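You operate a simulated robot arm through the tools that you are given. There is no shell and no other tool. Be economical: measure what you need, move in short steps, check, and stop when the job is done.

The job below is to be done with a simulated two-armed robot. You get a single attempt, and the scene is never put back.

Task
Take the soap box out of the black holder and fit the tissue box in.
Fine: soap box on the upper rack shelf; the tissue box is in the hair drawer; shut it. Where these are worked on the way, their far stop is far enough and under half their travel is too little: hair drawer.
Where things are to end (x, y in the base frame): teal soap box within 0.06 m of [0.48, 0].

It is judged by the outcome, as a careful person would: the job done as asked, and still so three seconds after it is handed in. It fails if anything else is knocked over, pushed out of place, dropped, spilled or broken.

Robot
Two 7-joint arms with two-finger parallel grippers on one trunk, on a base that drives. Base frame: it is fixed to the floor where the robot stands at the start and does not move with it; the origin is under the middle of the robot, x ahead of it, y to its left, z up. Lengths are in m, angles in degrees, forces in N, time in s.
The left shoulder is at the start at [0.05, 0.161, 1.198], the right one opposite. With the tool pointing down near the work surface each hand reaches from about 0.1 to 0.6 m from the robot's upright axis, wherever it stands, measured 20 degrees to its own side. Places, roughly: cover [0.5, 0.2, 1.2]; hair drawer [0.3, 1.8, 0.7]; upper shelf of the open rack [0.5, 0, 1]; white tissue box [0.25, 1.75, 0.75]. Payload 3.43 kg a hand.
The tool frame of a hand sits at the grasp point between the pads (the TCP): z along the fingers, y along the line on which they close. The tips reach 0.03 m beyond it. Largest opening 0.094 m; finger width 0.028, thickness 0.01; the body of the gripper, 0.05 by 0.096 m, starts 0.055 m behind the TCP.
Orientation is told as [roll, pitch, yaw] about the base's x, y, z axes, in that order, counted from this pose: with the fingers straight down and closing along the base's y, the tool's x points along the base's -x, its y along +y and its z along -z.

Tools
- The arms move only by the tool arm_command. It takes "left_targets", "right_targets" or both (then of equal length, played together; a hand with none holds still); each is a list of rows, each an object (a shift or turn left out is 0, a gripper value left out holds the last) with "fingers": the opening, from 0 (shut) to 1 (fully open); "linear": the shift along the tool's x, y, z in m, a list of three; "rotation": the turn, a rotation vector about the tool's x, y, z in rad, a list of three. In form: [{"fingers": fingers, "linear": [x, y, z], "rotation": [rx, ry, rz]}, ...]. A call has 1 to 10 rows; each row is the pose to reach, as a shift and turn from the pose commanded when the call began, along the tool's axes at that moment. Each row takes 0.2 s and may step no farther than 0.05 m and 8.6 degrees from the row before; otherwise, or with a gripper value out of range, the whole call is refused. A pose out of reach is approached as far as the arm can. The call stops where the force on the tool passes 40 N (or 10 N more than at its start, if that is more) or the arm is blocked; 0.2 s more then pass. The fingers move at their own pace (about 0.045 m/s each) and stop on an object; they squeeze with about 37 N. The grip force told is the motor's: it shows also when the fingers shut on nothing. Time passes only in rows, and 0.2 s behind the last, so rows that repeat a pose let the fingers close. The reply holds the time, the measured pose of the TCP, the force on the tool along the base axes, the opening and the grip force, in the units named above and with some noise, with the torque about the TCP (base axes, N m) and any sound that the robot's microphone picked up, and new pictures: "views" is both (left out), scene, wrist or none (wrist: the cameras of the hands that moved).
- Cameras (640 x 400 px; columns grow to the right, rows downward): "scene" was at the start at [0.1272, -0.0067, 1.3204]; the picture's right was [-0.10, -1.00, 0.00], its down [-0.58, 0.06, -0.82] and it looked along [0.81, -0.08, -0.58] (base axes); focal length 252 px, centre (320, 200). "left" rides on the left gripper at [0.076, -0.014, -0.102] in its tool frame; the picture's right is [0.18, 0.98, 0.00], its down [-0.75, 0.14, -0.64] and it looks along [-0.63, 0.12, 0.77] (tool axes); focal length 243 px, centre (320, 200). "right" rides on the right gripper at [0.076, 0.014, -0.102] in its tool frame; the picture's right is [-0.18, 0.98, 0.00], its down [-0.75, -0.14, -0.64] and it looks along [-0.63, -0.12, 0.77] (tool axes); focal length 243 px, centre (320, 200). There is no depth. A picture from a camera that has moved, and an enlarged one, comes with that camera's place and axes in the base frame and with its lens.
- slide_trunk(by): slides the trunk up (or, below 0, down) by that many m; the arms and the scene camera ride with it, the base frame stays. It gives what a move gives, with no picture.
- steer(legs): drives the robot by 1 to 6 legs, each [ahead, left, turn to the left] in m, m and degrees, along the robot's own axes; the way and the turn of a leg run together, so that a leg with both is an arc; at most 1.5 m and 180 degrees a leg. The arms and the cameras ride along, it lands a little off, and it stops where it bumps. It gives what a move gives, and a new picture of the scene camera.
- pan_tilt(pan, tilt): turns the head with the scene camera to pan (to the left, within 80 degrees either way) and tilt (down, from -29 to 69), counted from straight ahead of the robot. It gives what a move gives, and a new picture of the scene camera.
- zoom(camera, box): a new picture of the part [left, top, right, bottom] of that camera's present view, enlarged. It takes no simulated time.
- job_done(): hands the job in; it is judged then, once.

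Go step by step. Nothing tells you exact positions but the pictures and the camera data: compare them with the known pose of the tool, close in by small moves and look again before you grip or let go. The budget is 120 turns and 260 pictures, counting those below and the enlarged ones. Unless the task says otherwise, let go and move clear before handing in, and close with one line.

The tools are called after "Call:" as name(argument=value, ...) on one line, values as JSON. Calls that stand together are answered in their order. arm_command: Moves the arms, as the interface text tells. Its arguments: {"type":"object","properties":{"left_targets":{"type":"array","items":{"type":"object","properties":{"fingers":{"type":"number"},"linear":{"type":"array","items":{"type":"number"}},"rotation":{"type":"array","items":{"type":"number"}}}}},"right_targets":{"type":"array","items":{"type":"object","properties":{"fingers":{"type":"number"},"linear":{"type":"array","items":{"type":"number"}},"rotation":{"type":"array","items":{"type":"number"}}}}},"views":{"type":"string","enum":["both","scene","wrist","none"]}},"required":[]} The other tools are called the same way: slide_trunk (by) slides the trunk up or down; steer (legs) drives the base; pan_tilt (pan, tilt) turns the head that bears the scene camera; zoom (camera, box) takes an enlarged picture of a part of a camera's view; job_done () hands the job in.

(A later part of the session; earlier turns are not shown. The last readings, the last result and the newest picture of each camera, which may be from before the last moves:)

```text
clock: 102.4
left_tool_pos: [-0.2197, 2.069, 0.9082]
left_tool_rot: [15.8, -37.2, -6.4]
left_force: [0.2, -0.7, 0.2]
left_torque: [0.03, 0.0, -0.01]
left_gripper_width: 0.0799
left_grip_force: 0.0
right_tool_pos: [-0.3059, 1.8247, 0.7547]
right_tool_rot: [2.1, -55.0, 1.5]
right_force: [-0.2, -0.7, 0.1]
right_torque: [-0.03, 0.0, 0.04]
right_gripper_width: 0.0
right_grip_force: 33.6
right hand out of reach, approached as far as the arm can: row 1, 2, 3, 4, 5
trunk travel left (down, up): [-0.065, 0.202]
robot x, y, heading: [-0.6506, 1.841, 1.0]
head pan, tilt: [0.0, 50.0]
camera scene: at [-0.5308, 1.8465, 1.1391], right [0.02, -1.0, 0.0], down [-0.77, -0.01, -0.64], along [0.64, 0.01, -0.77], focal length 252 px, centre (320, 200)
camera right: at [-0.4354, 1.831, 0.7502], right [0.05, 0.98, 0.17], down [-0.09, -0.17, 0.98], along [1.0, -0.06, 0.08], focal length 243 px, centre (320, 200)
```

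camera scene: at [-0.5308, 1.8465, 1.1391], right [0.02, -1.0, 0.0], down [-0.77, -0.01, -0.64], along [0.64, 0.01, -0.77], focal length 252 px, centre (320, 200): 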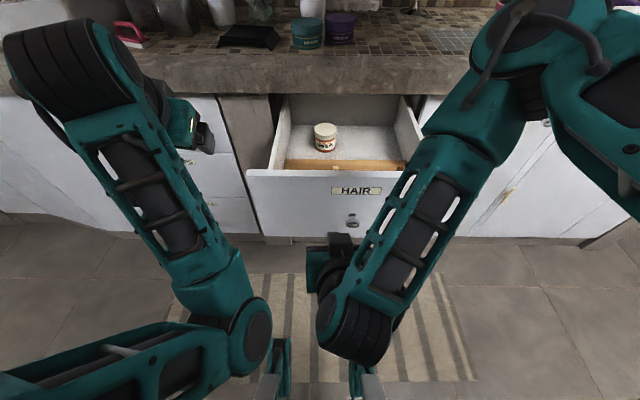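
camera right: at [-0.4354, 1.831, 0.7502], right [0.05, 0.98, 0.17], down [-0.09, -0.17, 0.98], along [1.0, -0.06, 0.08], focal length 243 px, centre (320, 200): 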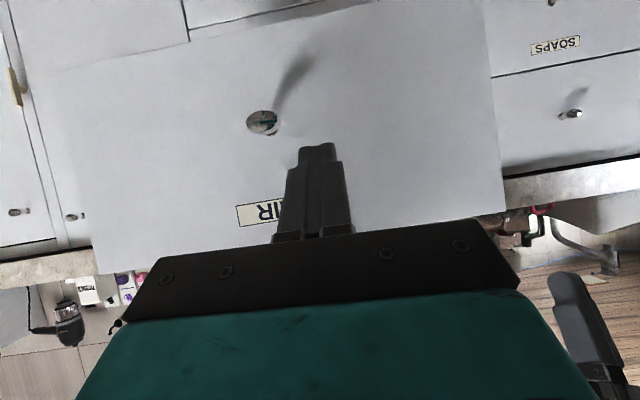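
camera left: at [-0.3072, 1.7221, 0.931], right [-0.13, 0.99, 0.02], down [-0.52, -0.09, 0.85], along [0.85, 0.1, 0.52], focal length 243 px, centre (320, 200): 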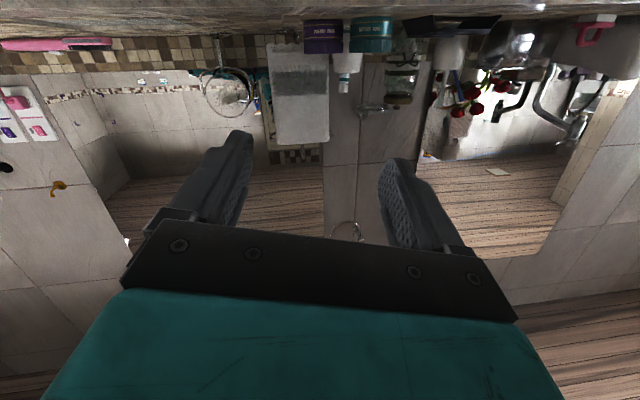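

I lower it 4 cm and push straight in.

Call:
arm_command(right_targets=[{"linear": [0.033, 0, 0.023]}, {"linear": [0.01, 0, 0.056]}, {"linear": [-0.013, 0, 0.089]}, {"linear": [-0.036, 0, 0.122]}, {"linear": [-0.059, 0, 0.155]}, {"linear": [-0.082, 0, 0.188]}, {"linear": [-0.105, 0, 0.22]}, {"linear": [-0.128, 0, 0.252]}, {"linear": [-0.145, 0, 0.277]}])

```text
clock: 104.4
left_tool_pos: [-0.2199, 2.0677, 0.9087]
left_tool_rot: [15.8, -37.2, -6.4]
left_force: [0.1, -0.3, 0.0]
left_torque: [-0.06, -0.05, -0.01]
left_gripper_width: 0.0798
left_grip_force: 0.1
right_tool_pos: [0.001, 1.8407, 0.7169]
right_tool_rot: [2.0, -55.0, 1.8]
right_force: [-0.2, -0.6, 0.1]
right_torque: [0.0, -0.03, 0.02]
right_gripper_width: 0.0001
right_grip_force: 33.3
trunk travel left (down, up): [-0.065, 0.202]
robot x, y, heading: [-0.6443, 1.8446, 0.9]
head pan, tilt: [0.0, 50.0]
camera scene: at [-0.5306, 1.8466, 1.1391], right [0.02, -1.0, 0.0], down [-0.77, -0.01, -0.64], along [0.64, 0.01, -0.77], focal length 252 px, centre (320, 200)
camera right: at [-0.1269, 1.8479, 0.7118], right [0.05, 0.98, 0.17], down [-0.09, -0.17, 0.98], along [1.0, -0.06, 0.08], focal length 243 px, centre (320, 200)
```

scene: 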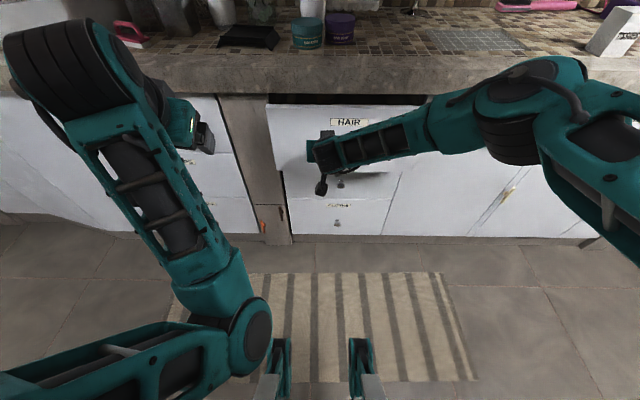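
right: 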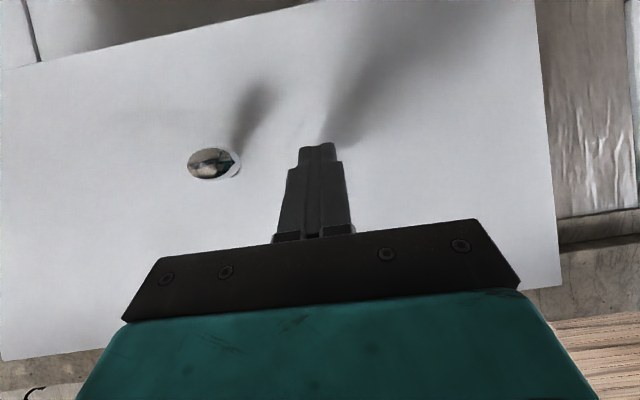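

It is nearly shut. I continue pushing till it stops.

Call:
arm_command(right_targets=[{"linear": [-0.017, -0.004, 0.025]}, {"linear": [-0.034, -0.006, 0.049]}, {"linear": [-0.046, -0.008, 0.066]}, {"linear": [-0.052, -0.01, 0.074]}, {"linear": [-0.058, -0.01, 0.082]}, {"linear": [-0.063, -0.01, 0.09]}])

```text
clock: 105.8
left_tool_pos: [-0.2187, 2.0684, 0.9079]
left_tool_rot: [15.8, -37.3, -6.4]
left_force: [0.5, 0.0, 0.5]
left_torque: [-0.04, 0.02, 0.02]
left_gripper_width: 0.0801
left_grip_force: 0.1
right_tool_pos: [0.0856, 1.83, 0.7188]
right_tool_rot: [2.1, -55.0, 1.5]
right_force: [0.9, -0.1, -0.3]
right_torque: [0.03, 0.01, -0.01]
right_gripper_width: 0.0
right_grip_force: 33.6
right hand out of reach, approached as far as the arm can: row 4, 5, 6
trunk travel left (down, up): [-0.065, 0.202]
robot x, y, heading: [-0.6472, 1.8397, 0.9]
head pan, tilt: [0.0, 50.0]
camera scene: at [-0.5308, 1.8465, 1.1391], right [0.02, -1.0, 0.0], down [-0.77, -0.01, -0.64], along [0.64, 0.01, -0.77], focal length 252 px, centre (320, 200)
camera right: at [-0.0429, 1.8377, 0.7147], right [0.05, 0.98, 0.17], down [-0.09, -0.17, 0.98], along [1.0, -0.06, 0.08], focal length 243 px, centre (320, 200)
```

scene: 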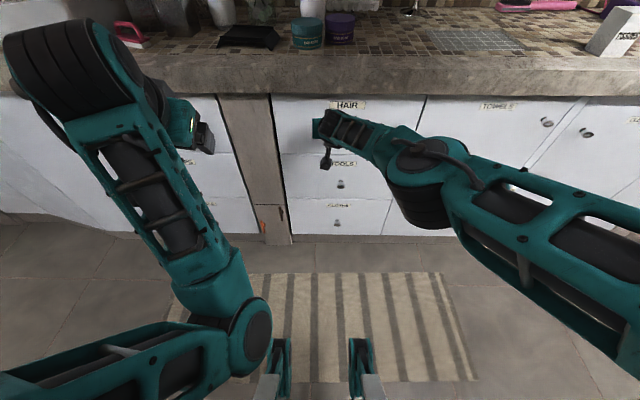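
right: 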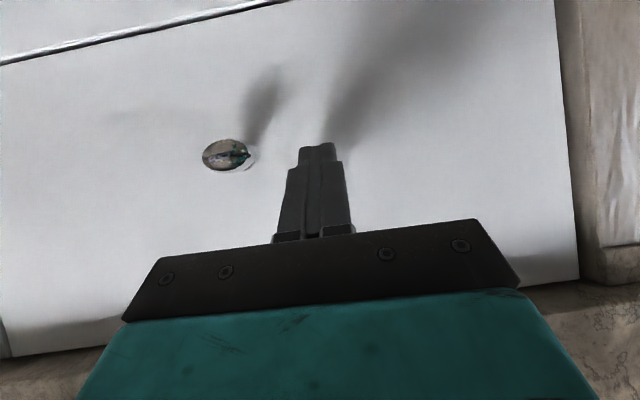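

It looks shut apart from a few millimetres, and the arm is at its reach limit. I nudge with the base by 1.2 cm.

Call:
steer(legs=[[0.012, 0, 0]])

Call:
zoom(camera="scene", box=[220, 60, 460, 240])

```text
clock: 106.6
left_tool_pos: [-0.2147, 2.0674, 0.9089]
left_tool_rot: [15.8, -37.3, -6.5]
left_force: [0.8, -0.4, -0.1]
left_torque: [0.0, -0.01, 0.01]
left_gripper_width: 0.0798
left_grip_force: 0.1
right_tool_pos: [0.0889, 1.8317, 0.7185]
right_tool_rot: [2.0, -54.6, 1.3]
right_force: [-8.1, -1.5, 2.5]
right_torque: [-0.02, -0.08, -0.06]
right_gripper_width: 0.0003
right_grip_force: 33.0
trunk travel left (down, up): [-0.065, 0.202]
robot x, y, heading: [-0.6394, 1.8444, 1.0]
head pan, tilt: [0.0, 50.0]
stopped in leg 1: the force on the tool passed its limit (the readings are from after the stop); the commanded pose is now the measured one
camera scene: at [-0.5253, 1.8464, 1.1392], right [0.02, -1.0, 0.0], down [-0.77, -0.01, -0.64], along [0.64, 0.01, -0.77], focal length 252 px, centre (320, 200)
```

scene: 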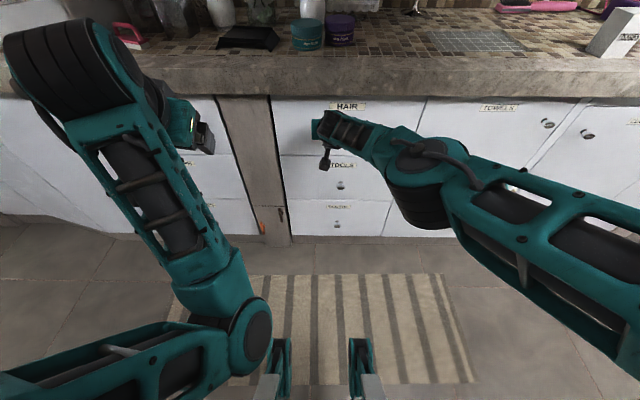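

```text
2.22 times, centred on (340, 150) of scene
camera zoom: at [-0.5253, 1.8464, 1.1392], right [0.02, -1.0, 0.0], down [-0.77, -0.01, -0.64], along [0.64, 0.01, -0.77], focal length 561 px, centre (276, 311)
```

zoom: 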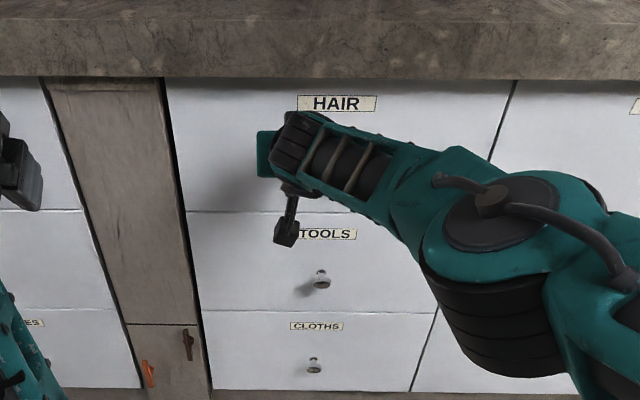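

The drawer hit its closed stop and is shut. I drive back and raise the right hand to a level attitude for regripping the box.

Call:
steer(legs=[[-0.2, 0, 0]])

Call:
arm_command(right_targets=[{"linear": [-0.01, 0, -0.04], "rotation": [0, -0.03, 0]}, {"linear": [-0.03, 0, -0.07], "rotation": [0, -0.08, 0]}, {"linear": [-0.06, 0, -0.1], "rotation": [0, -0.13, 0]}, {"linear": [-0.08, 0, -0.13], "rotation": [0, -0.18, 0]}, {"linear": [-0.11, 0, -0.16], "rotation": [0, -0.23, 0]}, {"linear": [-0.13, 0, -0.19], "rotation": [0, -0.28, 0]}, {"linear": [-0.155, 0, -0.215], "rotation": [0, -0.32, 0]}, {"linear": [-0.18, 0, -0.24], "rotation": [0, -0.35, 0]}, {"linear": [-0.18, 0, -0.24], "rotation": [0, -0.35, 0], "fingers": 0.95}, {"linear": [-0.18, 0, -0.24], "rotation": [0, -0.35, 0], "fingers": 0.95}])

```text
clock: 108.2
left_tool_pos: [-0.4026, 2.0626, 0.9079]
left_tool_rot: [15.8, -37.2, -6.3]
left_force: [-0.4, -0.1, -0.7]
left_torque: [-0.02, 0.0, 0.01]
left_gripper_width: 0.0801
left_grip_force: 0.1
right_tool_pos: [-0.0978, 1.8279, 0.7168]
right_tool_rot: [2.1, -54.8, 1.3]
right_force: [-0.5, 0.5, 0.8]
right_torque: [-0.02, 0.03, 0.05]
right_gripper_width: 0.0001
right_grip_force: 33.5
trunk travel left (down, up): [-0.065, 0.202]
robot x, y, heading: [-0.8284, 1.8395, 1.0]
head pan, tilt: [0.0, 50.0]
stopped in leg 1: the robot was blocked; the commanded pose is now the measured one
camera scene: at [-0.7131, 1.8414, 1.1392], right [0.02, -1.0, 0.0], down [-0.77, -0.01, -0.64], along [0.64, 0.01, -0.77], focal length 252 px, centre (320, 200)
```

scene: 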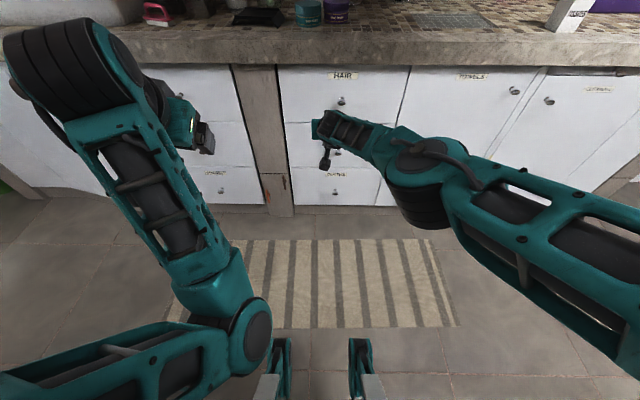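

```text
clock: 110.4
left_tool_pos: [-0.4022, 2.0638, 0.9086]
left_tool_rot: [15.7, -37.2, -6.4]
left_force: [0.5, -0.2, -0.3]
left_torque: [0.0, 0.0, 0.0]
left_gripper_width: 0.0798
left_grip_force: 0.1
right_tool_pos: [-0.1888, 1.8166, 1.0039]
right_tool_rot: [4.6, -74.8, -1.3]
right_force: [0.2, 0.4, -0.1]
right_torque: [0.01, -0.02, 0.0]
right_gripper_width: 0.0502
right_grip_force: 0.1
trunk travel left (down, up): [-0.065, 0.202]
robot x, y, heading: [-0.8236, 1.8411, 1.3]
head pan, tilt: [0.0, 50.0]
camera scene: at [-0.7129, 1.8413, 1.1391], right [0.02, -1.0, 0.0], down [-0.77, -0.01, -0.64], along [0.64, 0.01, -0.77], focal length 252 px, centre (320, 200)
camera right: at [-0.3089, 1.8256, 0.9555], right [0.0, 0.98, 0.2], down [-0.41, -0.18, 0.89], along [0.91, -0.08, 0.4], focal length 243 px, centre (320, 200)
```

scene: 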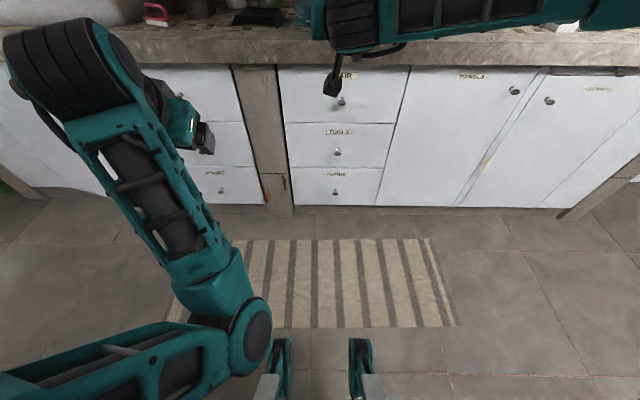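
right: 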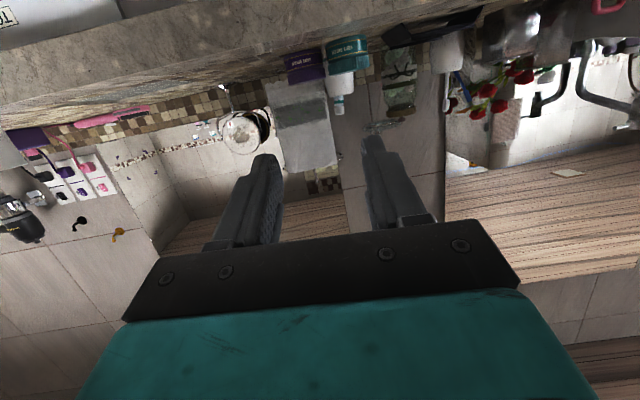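

The drawer is visibly shut; the stop behind was the half-wall again. I move forward a bit and strafe right to face the tissue box.

Call:
steer(legs=[[0.12, 0, 0], [0, -0.62, -1.3]])

Call:
pan_tilt(pan=-15, tilt=35)

```text
clock: 114.8
left_tool_pos: [-0.2725, 1.4306, 0.9085]
left_tool_rot: [15.9, -37.2, -7.9]
left_force: [-0.3, 0.1, 0.0]
left_torque: [-0.01, 0.03, -0.02]
left_gripper_width: 0.0801
left_grip_force: 0.1
right_tool_pos: [-0.0676, 1.179, 1.002]
right_tool_rot: [4.7, -74.8, -3.0]
right_force: [-0.6, -0.1, -0.3]
right_torque: [-0.01, 0.02, 0.0]
right_gripper_width: 0.0892
right_grip_force: 0.2
trunk travel left (down, up): [-0.065, 0.202]
robot x, y, heading: [-0.709, 1.2169, -0.5]
head pan, tilt: [0.0, 50.0]
camera scene: at [-0.5897, 1.218, 1.1391], right [-0.01, -1.0, 0.0], down [-0.77, 0.01, -0.64], along [0.64, -0.01, -0.77], focal length 252 px, centre (320, 200)
```

scene: 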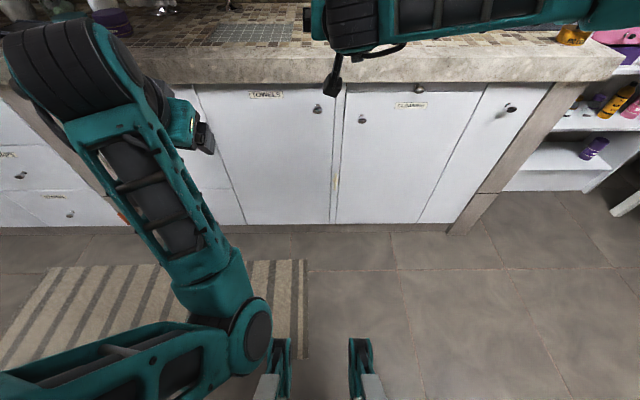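

```text
clock: 115.5
left_tool_pos: [-0.2731, 1.4311, 0.909]
left_tool_rot: [15.8, -37.1, -8.0]
left_force: [1.1, 0.5, -0.1]
left_torque: [0.0, -0.01, -0.02]
left_gripper_width: 0.0796
left_grip_force: 0.0
right_tool_pos: [-0.0661, 1.1787, 1.0029]
right_tool_rot: [4.5, -74.7, -3.0]
right_force: [0.0, -0.3, 0.0]
right_torque: [0.02, 0.0, -0.01]
right_gripper_width: 0.0893
right_grip_force: 0.0
trunk travel left (down, up): [-0.065, 0.202]
robot x, y, heading: [-0.7086, 1.2188, -0.7]
head pan, tilt: [-15.0, 35.0]
camera scene: at [-0.5818, 1.1953, 1.1608], right [-0.27, -0.96, 0.0], down [-0.55, 0.15, -0.82], along [0.79, -0.22, -0.57], focal length 252 px, centre (320, 200)
```

scene: 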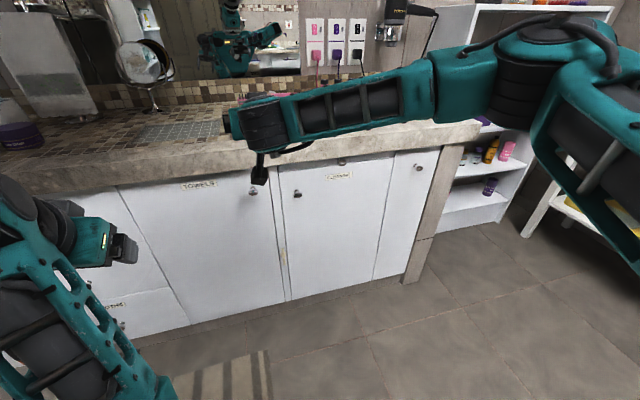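

I shift the hand sideways to y≈1.12 and look at the box through the wrist camera.

Call:
arm_command(right_targets=[{"linear": [0, -0.03, 0]}, {"linear": [0, -0.061, 0]}, {"linear": [0, -0.061, 0]}], views="wrist")

```text
clock: 116.3
left_tool_pos: [-0.2725, 1.4298, 0.9078]
left_tool_rot: [15.7, -37.2, -8.0]
left_force: [0.8, -0.2, 0.4]
left_torque: [0.01, 0.01, 0.04]
left_gripper_width: 0.08
left_grip_force: 0.1
right_tool_pos: [-0.0646, 1.1174, 1.0]
right_tool_rot: [4.7, -74.7, -2.9]
right_force: [0.4, -1.0, -0.1]
right_torque: [0.04, 0.0, -0.02]
right_gripper_width: 0.0893
right_grip_force: 0.1
trunk travel left (down, up): [-0.065, 0.202]
robot x, y, heading: [-0.7058, 1.218, -0.6]
head pan, tilt: [-15.0, 35.0]
camera right: at [-0.1842, 1.1288, 0.9532], right [0.02, 0.98, 0.2], down [-0.42, -0.17, 0.89], along [0.91, -0.1, 0.4], focal length 243 px, centre (320, 200)
```

right: 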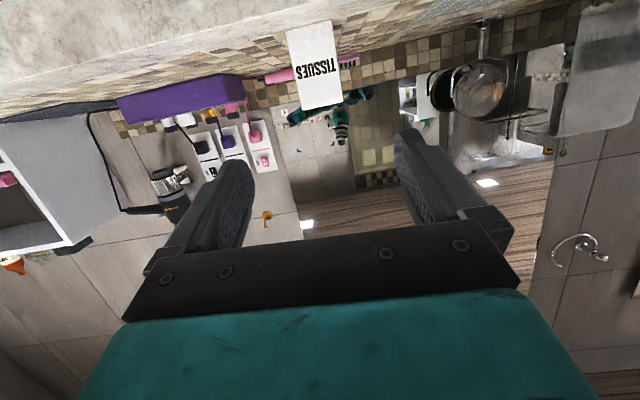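

The box is at y≈1.12 with its top near z≈0.97, and the hand is lined up. I drive forward 0.17 m and look again.

Call:
steer(legs=[[0.17, 0, 0]])

Call:
zoom(camera="right", box=[160, 0, 480, 200])

```text
clock: 117.8
left_tool_pos: [-0.1023, 1.43, 0.908]
left_tool_rot: [15.7, -37.2, -7.9]
left_force: [0.1, 0.8, -0.5]
left_torque: [-0.02, 0.02, -0.03]
left_gripper_width: 0.0799
left_grip_force: 0.1
right_tool_pos: [0.1058, 1.1168, 0.9987]
right_tool_rot: [4.7, -74.7, -2.9]
right_force: [0.3, 1.1, -0.9]
right_torque: [-0.03, -0.02, -0.05]
right_gripper_width: 0.0894
right_grip_force: 0.0
trunk travel left (down, up): [-0.065, 0.202]
robot x, y, heading: [-0.5368, 1.217, -0.4]
head pan, tilt: [-15.0, 35.0]
camera scene: at [-0.4109, 1.1938, 1.1608], right [-0.27, -0.96, 0.0], down [-0.55, 0.15, -0.82], along [0.79, -0.22, -0.57], focal length 252 px, centre (320, 200)
```

scene: 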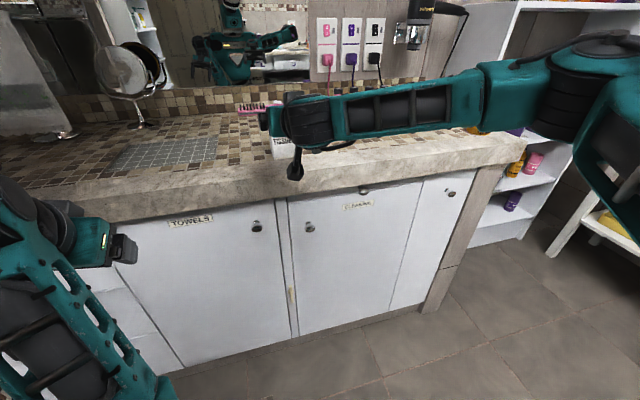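

```text
2.00 times, centred on (320, 100) of right
camera zoom: at [-0.0131, 1.1284, 0.9532], right [0.02, 0.98, 0.2], down [-0.42, -0.17, 0.89], along [0.91, -0.1, 0.4], focal length 485 px, centre (320, 400)
```

zoom: 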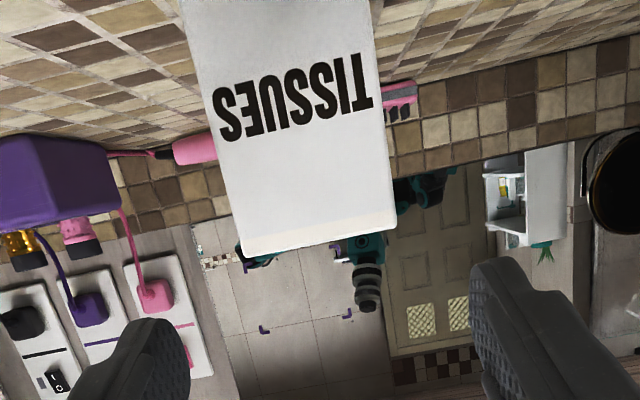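

The box's front face is at x≈0.168, centred at y≈1.120, top z≈0.972. I move in around its top and close.

Call:
arm_command(right_targets=[{"linear": [0.002, 0, 0.03]}, {"linear": [0.005, 0, 0.06]}, {"linear": [0.007, 0, 0.089]}, {"linear": [0.007, 0, 0.089]}, {"linear": [0.007, 0, 0.089], "fingers": 0.3}, {"linear": [0.007, 0, 0.089], "fingers": 0.3}, {"linear": [0.007, 0, 0.089], "fingers": 0.3}, {"linear": [0.007, 0, 0.089], "fingers": 0.3}, {"linear": [0.007, 0, 0.089], "fingers": 0.3}])

```text
clock: 119.8
left_tool_pos: [-0.1023, 1.4285, 0.9082]
left_tool_rot: [15.8, -37.2, -7.9]
left_force: [-0.3, 0.8, -0.1]
left_torque: [0.04, 0.01, 0.01]
left_gripper_width: 0.0799
left_grip_force: 0.1
right_tool_pos: [0.1896, 1.1187, 0.9704]
right_tool_rot: [4.6, -74.7, -2.8]
right_force: [-0.3, -0.3, -0.6]
right_torque: [0.01, 0.01, 0.05]
right_gripper_width: 0.0612
right_grip_force: 36.6
trunk travel left (down, up): [-0.065, 0.202]
robot x, y, heading: [-0.5345, 1.2153, -0.7]
head pan, tilt: [-15.0, 35.0]
camera scene: at [-0.411, 1.1938, 1.1609], right [-0.27, -0.96, 0.0], down [-0.55, 0.15, -0.82], along [0.79, -0.22, -0.57], focal length 252 px, centre (320, 200)
camera right: at [0.0692, 1.1311, 0.9232], right [0.02, 0.98, 0.2], down [-0.42, -0.17, 0.89], along [0.91, -0.1, 0.4], focal length 243 px, centre (320, 200)
```

scene: 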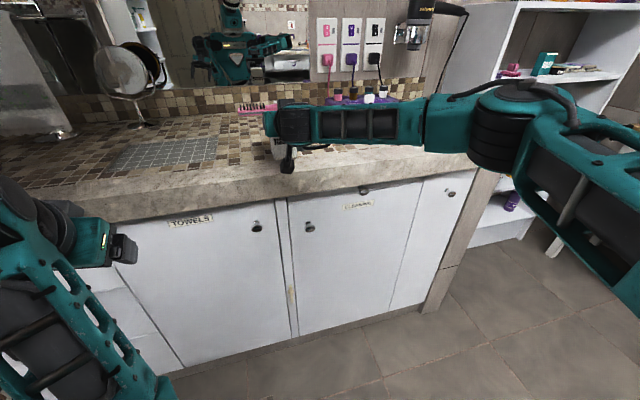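
right: 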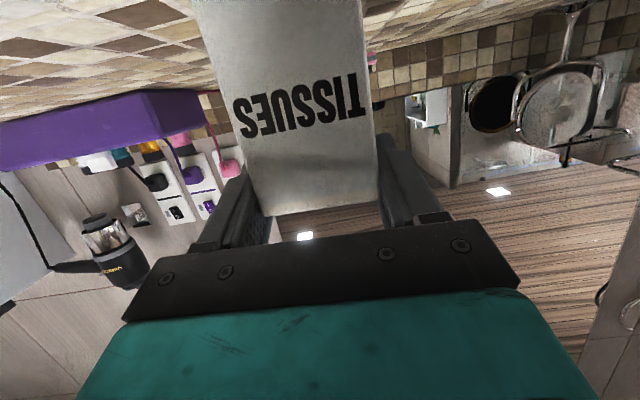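

It is held. I lift it 7 cm off the counter and check that it hangs straight.

Call:
arm_command(right_targets=[{"linear": [-0.0195, 0, -0.005]}, {"linear": [-0.039, 0, -0.01]}, {"linear": [-0.068, 0, -0.018]}, {"linear": [-0.068, 0, -0.018]}])

```text
clock: 120.8
left_tool_pos: [-0.1025, 1.4289, 0.908]
left_tool_rot: [15.9, -37.2, -7.9]
left_force: [-0.2, 0.3, -0.7]
left_torque: [0.04, -0.03, 0.0]
left_gripper_width: 0.0799
left_grip_force: 0.2
right_tool_pos: [0.1905, 1.1184, 1.0414]
right_tool_rot: [4.5, -74.8, -2.8]
right_force: [-0.2, 0.8, -1.2]
right_torque: [-0.02, 0.05, 0.0]
right_gripper_width: 0.0611
right_grip_force: 36.7
trunk travel left (down, up): [-0.065, 0.202]
robot x, y, heading: [-0.535, 1.2143, -0.6]
head pan, tilt: [-15.0, 35.0]
camera scene: at [-0.411, 1.1938, 1.1609], right [-0.27, -0.96, 0.0], down [-0.55, 0.15, -0.82], along [0.79, -0.22, -0.57], focal length 252 px, centre (320, 200)
camera right: at [0.0708, 1.1302, 0.9943], right [0.02, 0.98, 0.2], down [-0.42, -0.17, 0.89], along [0.91, -0.1, 0.4], focal length 243 px, centre (320, 200)
```

scene: 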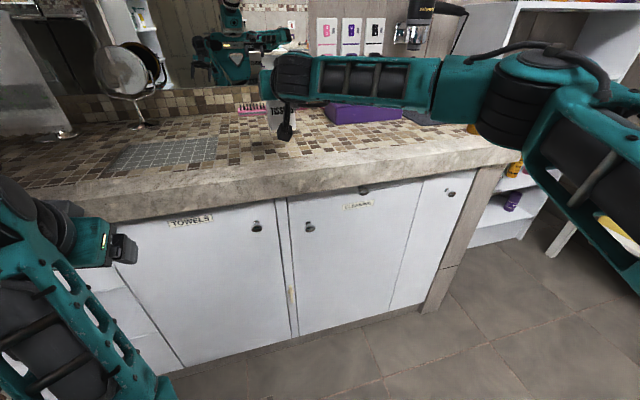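
right: 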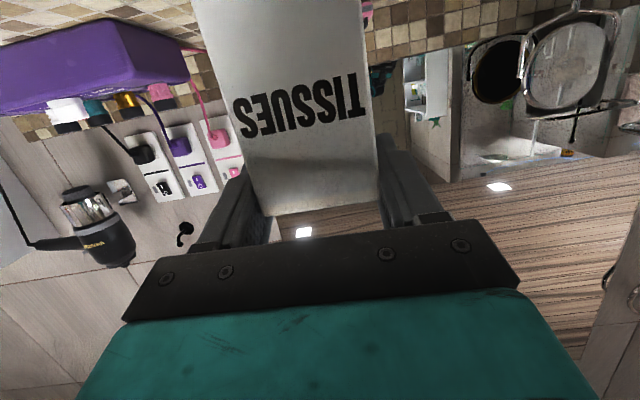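

It hangs straight. I raise the trunk, back off and strafe right to the rack.

Call:
slide_trunk(by=0.2)

Call:
steer(legs=[[-0.18, 0, 0.6], [0, -0.93, 0]])

Call:
pan_tilt(pan=15, tilt=15)

```text
clock: 123.0
left_tool_pos: [-0.1027, 1.4295, 1.1087]
left_tool_rot: [15.8, -37.3, -7.9]
left_force: [-0.3, 0.8, 0.3]
left_torque: [0.0, 0.02, -0.03]
left_gripper_width: 0.0797
left_grip_force: 0.0
right_tool_pos: [0.1901, 1.1167, 1.2405]
right_tool_rot: [4.6, -74.6, -2.8]
right_force: [0.3, 0.0, -0.7]
right_torque: [-0.04, 0.04, 0.04]
right_gripper_width: 0.0613
right_grip_force: 37.4
trunk travel left (down, up): [-0.265, 0.002]
robot x, y, heading: [-0.5337, 1.2206, -0.4]
head pan, tilt: [-15.0, 35.0]
```

```text
clock: 128.8
left_tool_pos: [-0.2895, 0.5185, 1.1079]
left_tool_rot: [15.8, -37.2, -8.9]
left_force: [0.1, 0.0, 1.1]
left_torque: [0.01, -0.02, -0.01]
left_gripper_width: 0.0799
left_grip_force: 0.1
right_tool_pos: [-0.0015, 0.2019, 1.2411]
right_tool_rot: [4.7, -74.8, -4.0]
right_force: [0.2, -0.3, -0.4]
right_torque: [0.0, 0.04, 0.01]
right_gripper_width: 0.0613
right_grip_force: 36.3
trunk travel left (down, up): [-0.265, 0.002]
robot x, y, heading: [-0.7284, 0.3128, -1.5]
head pan, tilt: [-15.0, 35.0]
camera scene: at [-0.6018, 0.288, 1.3609], right [-0.28, -0.96, 0.0], down [-0.55, 0.16, -0.82], along [0.79, -0.23, -0.57], focal length 252 px, centre (320, 200)
```

scene: 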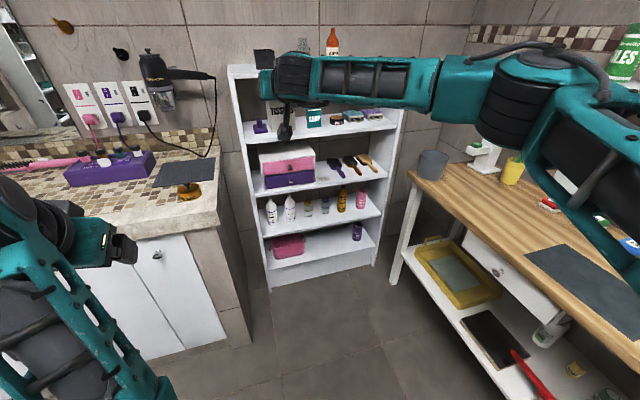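

```text
clock: 129.8
left_tool_pos: [-0.2876, 0.5181, 1.1076]
left_tool_rot: [15.9, -37.2, -8.8]
left_force: [0.2, -0.7, 0.3]
left_torque: [-0.01, 0.02, 0.0]
left_gripper_width: 0.0798
left_grip_force: 0.0
right_tool_pos: [-0.0028, 0.2025, 1.241]
right_tool_rot: [4.6, -74.7, -3.8]
right_force: [0.4, -0.1, 0.0]
right_torque: [-0.02, 0.01, 0.0]
right_gripper_width: 0.0611
right_grip_force: 37.5
trunk travel left (down, up): [-0.265, 0.002]
robot x, y, heading: [-0.7263, 0.3109, -1.8]
head pan, tilt: [15.0, 15.0]
camera scene: at [-0.5953, 0.335, 1.3928], right [0.23, -0.97, 0.0], down [-0.25, -0.06, -0.97], along [0.94, 0.22, -0.26], focal length 252 px, centre (320, 200)
```

scene: 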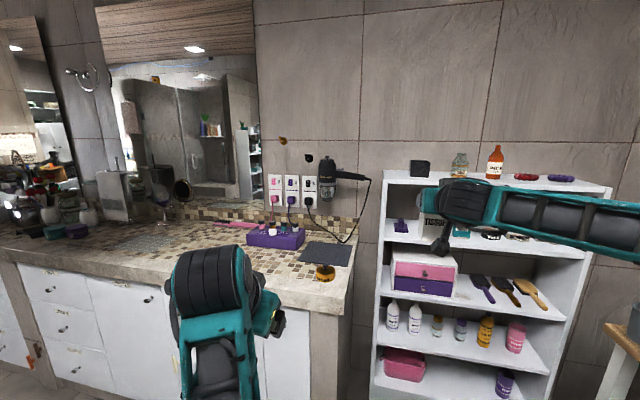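

I am now in front of the rack and the tool is squared with it. I raise the box above rim height, then drive closer.

Call:
arm_command(right_targets=[{"linear": [-0.03, 0, -0.008]}, {"linear": [-0.06, 0, -0.016]}, {"linear": [-0.09, 0, -0.024]}, {"linear": [-0.12, 0, -0.032]}, {"linear": [-0.15, 0, -0.041]}, {"linear": [-0.155, 0, -0.042]}], views="none")

Call:
steer(legs=[[0.38, 0, 0]])

Call:
zoom(camera="right", box=[0, 0, 640, 400])

```text
clock: 131.2
left_tool_pos: [-0.2883, 0.5193, 1.1084]
left_tool_rot: [15.8, -37.2, -8.9]
left_force: [0.5, -0.2, 0.2]
left_torque: [0.03, 0.01, 0.02]
left_gripper_width: 0.0798
left_grip_force: 0.0
right_tool_pos: [-0.0018, 0.1972, 1.4019]
right_tool_rot: [4.5, -74.6, -3.7]
right_force: [-0.4, 0.1, -0.3]
right_torque: [0.02, 0.04, 0.0]
right_gripper_width: 0.0615
right_grip_force: 36.6
trunk travel left (down, up): [-0.265, 0.002]
robot x, y, heading: [-0.7266, 0.3115, -1.6]
head pan, tilt: [15.0, 15.0]
```

```text
clock: 133.6
left_tool_pos: [0.0958, 0.5034, 1.1092]
left_tool_rot: [15.8, -37.1, -9.3]
left_force: [0.7, 0.0, -1.0]
left_torque: [0.01, -0.02, -0.01]
left_gripper_width: 0.08
left_grip_force: 0.1
right_tool_pos: [0.3795, 0.1816, 1.4014]
right_tool_rot: [4.6, -74.8, -4.2]
right_force: [0.6, -0.8, -0.6]
right_torque: [0.02, 0.0, 0.04]
right_gripper_width: 0.0613
right_grip_force: 37.3
trunk travel left (down, up): [-0.265, 0.002]
robot x, y, heading: [-0.3418, 0.3, -2.0]
head pan, tilt: [15.0, 15.0]
camera scene: at [-0.2127, 0.3229, 1.3928], right [0.23, -0.97, 0.0], down [-0.25, -0.06, -0.97], along [0.94, 0.22, -0.26], focal length 252 px, centre (320, 200)
```

scene: 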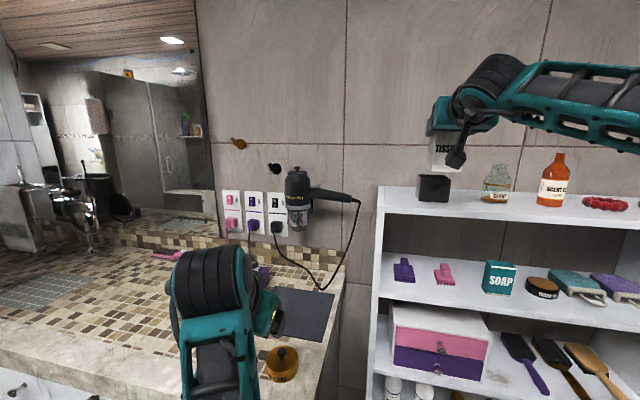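

```text
1.00 times, centred on (320, 200) of right (not enlarged: the box is as wide or as high as the picture)
camera zoom: at [0.2605, 0.1969, 1.3548], right [0.04, 0.98, 0.2], down [-0.42, -0.16, 0.89], along [0.91, -0.12, 0.4], focal length 243 px, centre (320, 200)
```

zoom: 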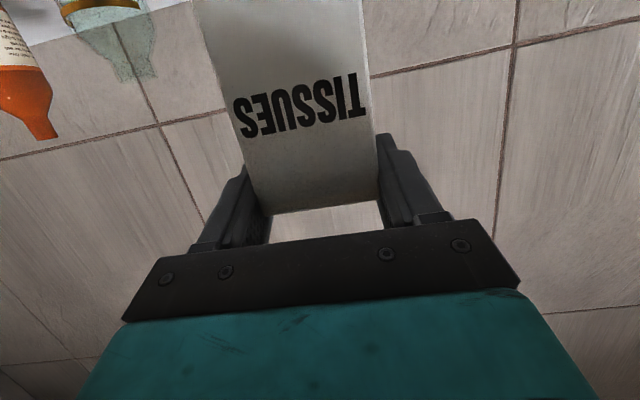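

The box is above and in front of the holder, and the soap box is still fine on its shelf. I zoom to measure both accurately.

Call:
zoom(camera="scene", box=[400, 110, 496, 214])

Call:
pan_tilt(pan=-10, tilt=5)

Call:
zoom(camera="scene", box=[220, 150, 380, 250])

```text
3.85 times, centred on (448, 162) of scene
camera zoom: at [-0.2127, 0.3229, 1.3928], right [0.23, -0.97, 0.0], down [-0.25, -0.06, -0.97], along [0.94, 0.22, -0.26], focal length 971 px, centre (-172, 346)
```

zoom: 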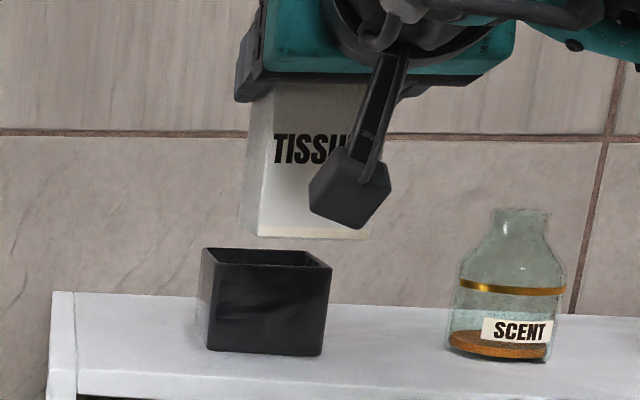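

```text
clock: 134.5
left_tool_pos: [0.0948, 0.5051, 1.1089]
left_tool_rot: [15.7, -37.2, -9.3]
left_force: [0.4, 0.1, 0.6]
left_torque: [-0.01, -0.01, 0.01]
left_gripper_width: 0.08
left_grip_force: 0.0
right_tool_pos: [0.3798, 0.1832, 1.4037]
right_tool_rot: [4.6, -74.7, -4.3]
right_force: [0.7, 0.1, -0.4]
right_torque: [0.02, -0.01, 0.0]
right_gripper_width: 0.0612
right_grip_force: 37.5
trunk travel left (down, up): [-0.265, 0.002]
robot x, y, heading: [-0.3422, 0.3011, -1.9]
head pan, tilt: [-10.0, 5.0]
camera scene: at [-0.2143, 0.2828, 1.409], right [-0.21, -0.98, 0.0], down [-0.09, 0.02, -1.0], along [0.97, -0.2, -0.09], focal length 252 px, centre (320, 200)
```

scene: 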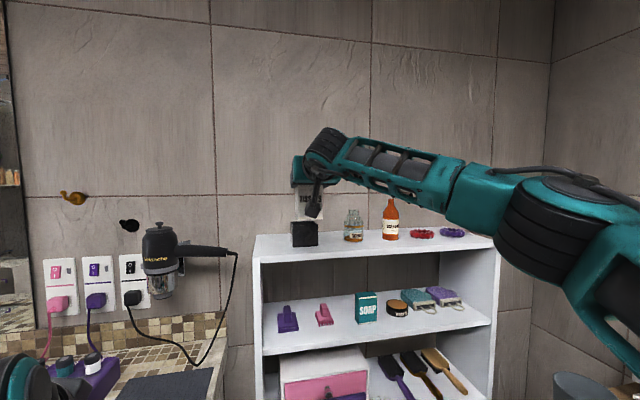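

```text
4.00 times, centred on (300, 200) of scene
camera zoom: at [-0.2143, 0.2828, 1.409], right [-0.21, -0.98, 0.0], down [-0.09, 0.02, -1.0], along [0.97, -0.2, -0.09], focal length 1010 px, centre (400, 200)
```

zoom: 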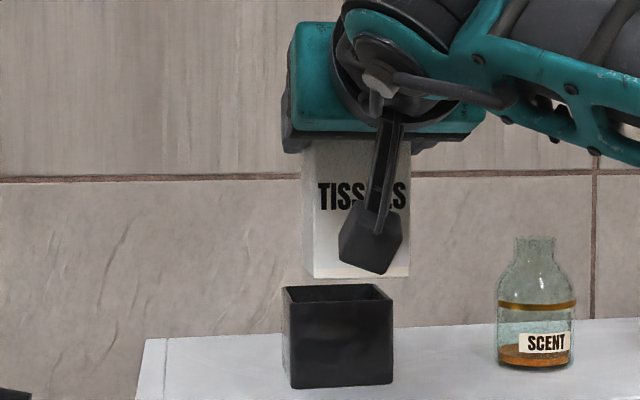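

Careful measuring puts the holder centre at about [0.508, 0.180] with its rim at 1.282, and the box centre about 0.0125 m ahead of the TCP. I drive forward 0.11 m to bring the box over the holder; its bottom is still about 3 cm above the rim.

Call:
steer(legs=[[0.112, 0, 0]])

Call:
zoom(camera="scene", box=[220, 150, 380, 250])

```text
clock: 135.7
left_tool_pos: [0.2061, 0.5033, 1.1085]
left_tool_rot: [15.7, -37.1, -9.1]
left_force: [1.1, -0.5, -0.5]
left_torque: [0.03, 0.0, 0.01]
left_gripper_width: 0.08
left_grip_force: 0.1
right_tool_pos: [0.4923, 0.1816, 1.4021]
right_tool_rot: [4.6, -74.6, -4.0]
right_force: [1.0, -0.5, -1.4]
right_torque: [0.0, 0.0, -0.02]
right_gripper_width: 0.0614
right_grip_force: 37.3
trunk travel left (down, up): [-0.265, 0.002]
robot x, y, heading: [-0.2314, 0.3023, -1.5]
head pan, tilt: [-10.0, 5.0]
camera scene: at [-0.1013, 0.2799, 1.4089], right [-0.2, -0.98, 0.0], down [-0.09, 0.02, -1.0], along [0.98, -0.2, -0.09], focal length 252 px, centre (320, 200)
```

scene: 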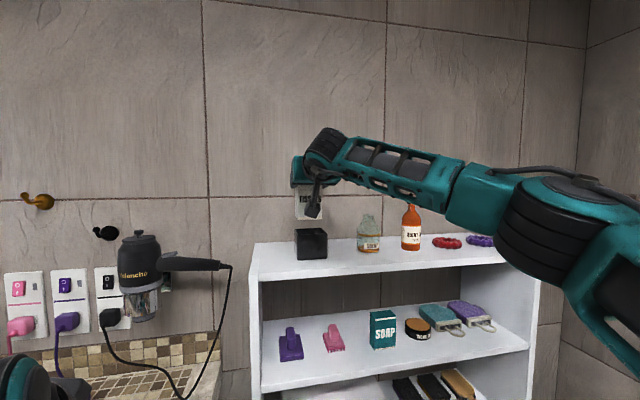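

```text
4.00 times, centred on (300, 200) of scene
camera zoom: at [-0.1013, 0.2799, 1.4089], right [-0.2, -0.98, 0.0], down [-0.09, 0.02, -1.0], along [0.98, -0.2, -0.09], focal length 1010 px, centre (400, 200)
```

zoom: 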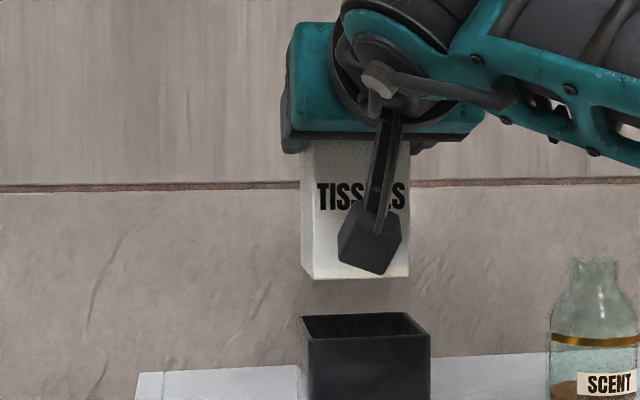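

The box is roughly 4 mm too far left relative to the holder. I correct that and lower it until its bottom just enters the rim.

Call:
arm_command(right_targets=[{"linear": [0.0, -0.0039, 0.0034]}, {"linear": [0.01, -0.004, 0.006]}, {"linear": [0.0184, -0.004, 0.0087]}, {"linear": [0.024, -0.004, 0.0102]}, {"linear": [0.029, -0.004, 0.0116]}, {"linear": [0.029, -0.004, 0.0116]}], views="none")

Call:
zoom(camera="scene", box=[260, 175, 360, 275])

```text
clock: 137.1
left_tool_pos: [0.205, 0.5035, 1.108]
left_tool_rot: [15.7, -37.2, -9.0]
left_force: [-0.2, 1.0, 0.1]
left_torque: [0.0, 0.01, -0.01]
left_gripper_width: 0.0799
left_grip_force: 0.1
right_tool_pos: [0.4948, 0.1779, 1.3712]
right_tool_rot: [4.6, -74.6, -3.9]
right_force: [0.4, 0.3, -0.1]
right_torque: [-0.02, 0.03, 0.02]
right_gripper_width: 0.0615
right_grip_force: 37.2
trunk travel left (down, up): [-0.265, 0.002]
robot x, y, heading: [-0.2307, 0.2957, -1.6]
head pan, tilt: [-10.0, 5.0]
```

```text
4.00 times, centred on (310, 225) of scene
camera zoom: at [-0.1023, 0.28, 1.4091], right [-0.2, -0.98, 0.0], down [-0.09, 0.02, -1.0], along [0.98, -0.2, -0.09], focal length 1010 px, centre (360, 100)
```

zoom: 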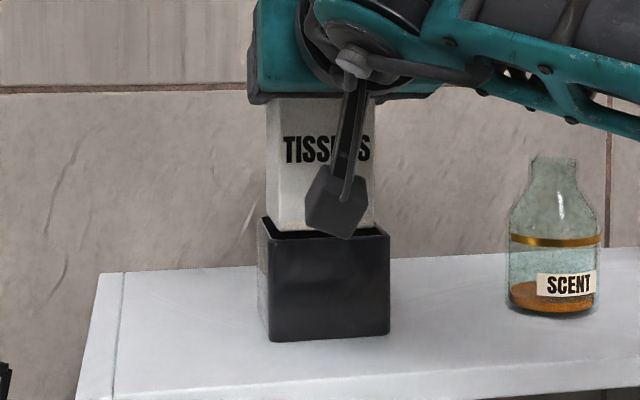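

Call:
zoom(camera="scene", box=[318, 195, 364, 245])

Call:
zoom(camera="scene", box=[318, 195, 370, 245])

```text
8.00 times, centred on (341, 220) of scene
camera zoom: at [-0.1023, 0.28, 1.4091], right [-0.2, -0.98, 0.0], down [-0.09, 0.02, -1.0], along [0.98, -0.2, -0.09], focal length 2020 px, centre (152, 40)
```

zoom: 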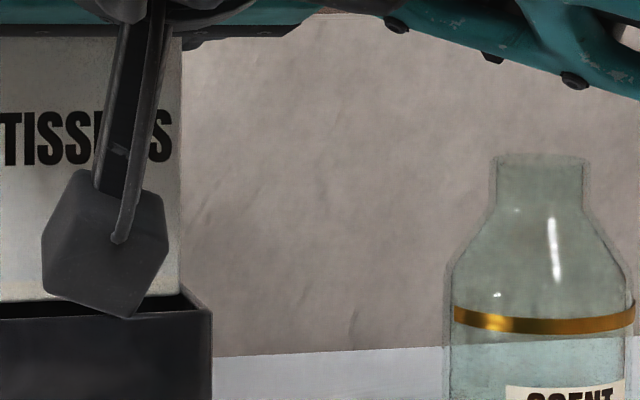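

```text
8.00 times, centred on (344, 220) of scene
camera zoom: at [-0.1023, 0.28, 1.4091], right [-0.2, -0.98, 0.0], down [-0.09, 0.02, -1.0], along [0.98, -0.2, -0.09], focal length 2020 px, centre (128, 40)
```

zoom: 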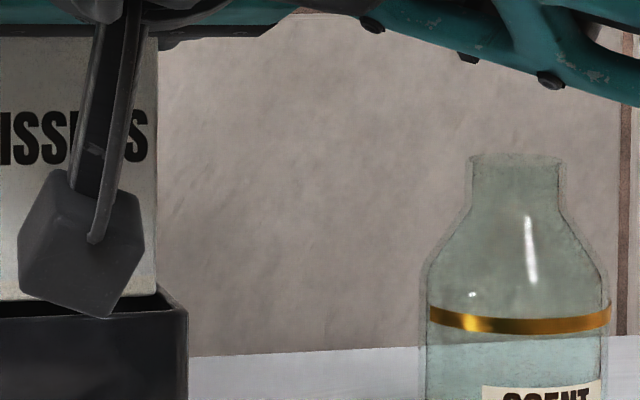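

Call:
zoom(camera="scene", box=[276, 212, 348, 257])

```text
8.89 times, centred on (312, 234) of scene
camera zoom: at [-0.1023, 0.28, 1.4091], right [-0.2, -0.98, 0.0], down [-0.09, 0.02, -1.0], along [0.98, -0.2, -0.09], focal length 2245 px, centre (391, -107)
```

zoom: 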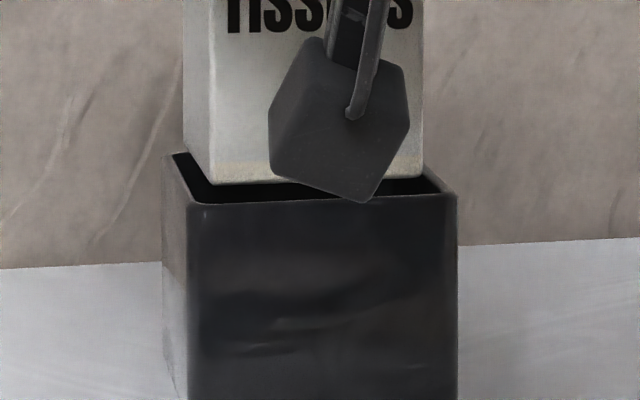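

The lateral alignment is within 1 mm and the bottom is about 3 mm above the rim. I lower slowly and watch the force.

Call:
arm_command(right_targets=[{"linear": [0.0029, -0.0007, 0.0008]}, {"linear": [0.0058, -0.0007, 0.0016]}, {"linear": [0.0087, -0.0007, 0.0024]}, {"linear": [0.0106, -0.0007, 0.0029]}, {"linear": [0.0106, -0.0007, 0.0029]}], views="none")

Call:
zoom(camera="scene", box=[276, 212, 348, 257])

```text
clock: 138.3
left_tool_pos: [0.2017, 0.503, 1.1092]
left_tool_rot: [15.8, -37.4, -9.0]
left_force: [0.4, 0.0, 0.2]
left_torque: [0.01, 0.0, 0.04]
left_gripper_width: 0.08
left_grip_force: 0.2
right_tool_pos: [0.4913, 0.1784, 1.3664]
right_tool_rot: [4.9, -75.3, -4.3]
right_force: [-3.6, -2.0, 22.0]
right_torque: [-0.08, -0.48, 0.0]
right_gripper_width: 0.0612
right_grip_force: 36.7
trunk travel left (down, up): [-0.265, 0.002]
robot x, y, heading: [-0.2345, 0.2999, -1.7]
head pan, tilt: [-10.0, 5.0]
```

```text
8.89 times, centred on (312, 234) of scene
camera zoom: at [-0.1063, 0.2802, 1.4097], right [-0.2, -0.98, 0.0], down [-0.08, 0.02, -1.0], along [0.98, -0.2, -0.08], focal length 2245 px, centre (391, -107)
```

zoom: 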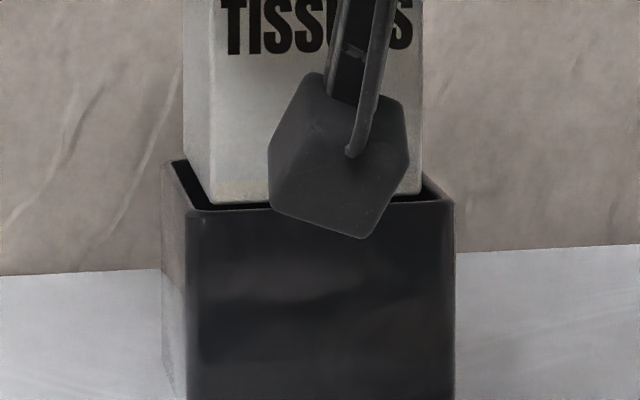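

The back bottom edge touches the back rim: 22 N, with the torque placing the contact about 36 mm ahead of the TCP. The picture shows about 7 mm of gap in front. I lift off, shift 4 mm toward me and look.

Call:
arm_command(right_targets=[{"linear": [-0.006, 0, -0.002]}, {"linear": [-0.011, 0, -0.003]}, {"linear": [-0.0099, 0, -0.0069]}, {"linear": [-0.0099, 0, -0.0069]}, {"linear": [-0.0099, 0, -0.0069]}], views="none")

Call:
zoom(camera="scene", box=[276, 212, 348, 257])

```text
clock: 139.5
left_tool_pos: [0.2051, 0.5033, 1.1094]
left_tool_rot: [15.8, -37.2, -9.0]
left_force: [-0.7, 0.1, 0.0]
left_torque: [-0.03, 0.06, -0.03]
left_gripper_width: 0.08
left_grip_force: 0.1
right_tool_pos: [0.4909, 0.1785, 1.3698]
right_tool_rot: [4.5, -74.6, -3.9]
right_force: [-0.2, 0.3, 0.2]
right_torque: [0.02, 0.0, -0.05]
right_gripper_width: 0.0609
right_grip_force: 36.4
trunk travel left (down, up): [-0.265, 0.002]
robot x, y, heading: [-0.2348, 0.3006, -1.4]
head pan, tilt: [-10.0, 5.0]
```

```text
8.89 times, centred on (312, 234) of scene
camera zoom: at [-0.1023, 0.2799, 1.409], right [-0.2, -0.98, 0.0], down [-0.09, 0.02, -1.0], along [0.98, -0.2, -0.09], focal length 2245 px, centre (391, -107)
```

zoom: 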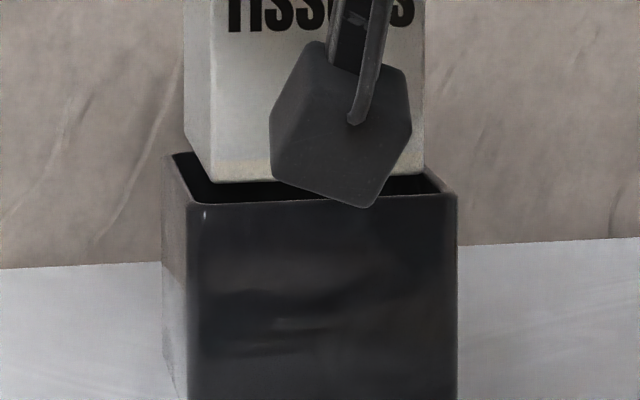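

The holder has not moved and the box is level. I try lowering again.

Call:
arm_command(right_targets=[{"linear": [0.0029, 0, 0.0008]}, {"linear": [0.0058, 0, 0.0016]}, {"linear": [0.0087, 0, 0.0024]}, {"linear": [0.0106, 0, 0.0029]}, {"linear": [0.0106, 0, 0.0029]}], views="none")

Call:
zoom(camera="scene", box=[276, 212, 348, 257])

```text
clock: 140.7
left_tool_pos: [0.2038, 0.5032, 1.1094]
left_tool_rot: [15.8, -37.3, -9.0]
left_force: [0.6, -0.2, 0.1]
left_torque: [0.0, 0.0, -0.01]
left_gripper_width: 0.0798
left_grip_force: 0.1
right_tool_pos: [0.4886, 0.1794, 1.3658]
right_tool_rot: [4.9, -75.1, -4.2]
right_force: [-0.8, -2.2, 19.4]
right_torque: [-0.05, -0.7, -0.06]
right_gripper_width: 0.0613
right_grip_force: 37.0
trunk travel left (down, up): [-0.265, 0.002]
robot x, y, heading: [-0.2342, 0.2997, -1.9]
head pan, tilt: [-10.0, 5.0]
```

```text
8.89 times, centred on (312, 234) of scene
camera zoom: at [-0.105, 0.2802, 1.4096], right [-0.2, -0.98, 0.0], down [-0.08, 0.02, -1.0], along [0.98, -0.2, -0.08], focal length 2245 px, centre (391, -107)
```

zoom: 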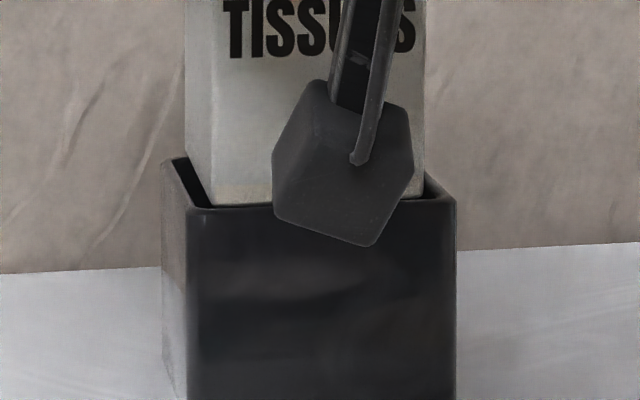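

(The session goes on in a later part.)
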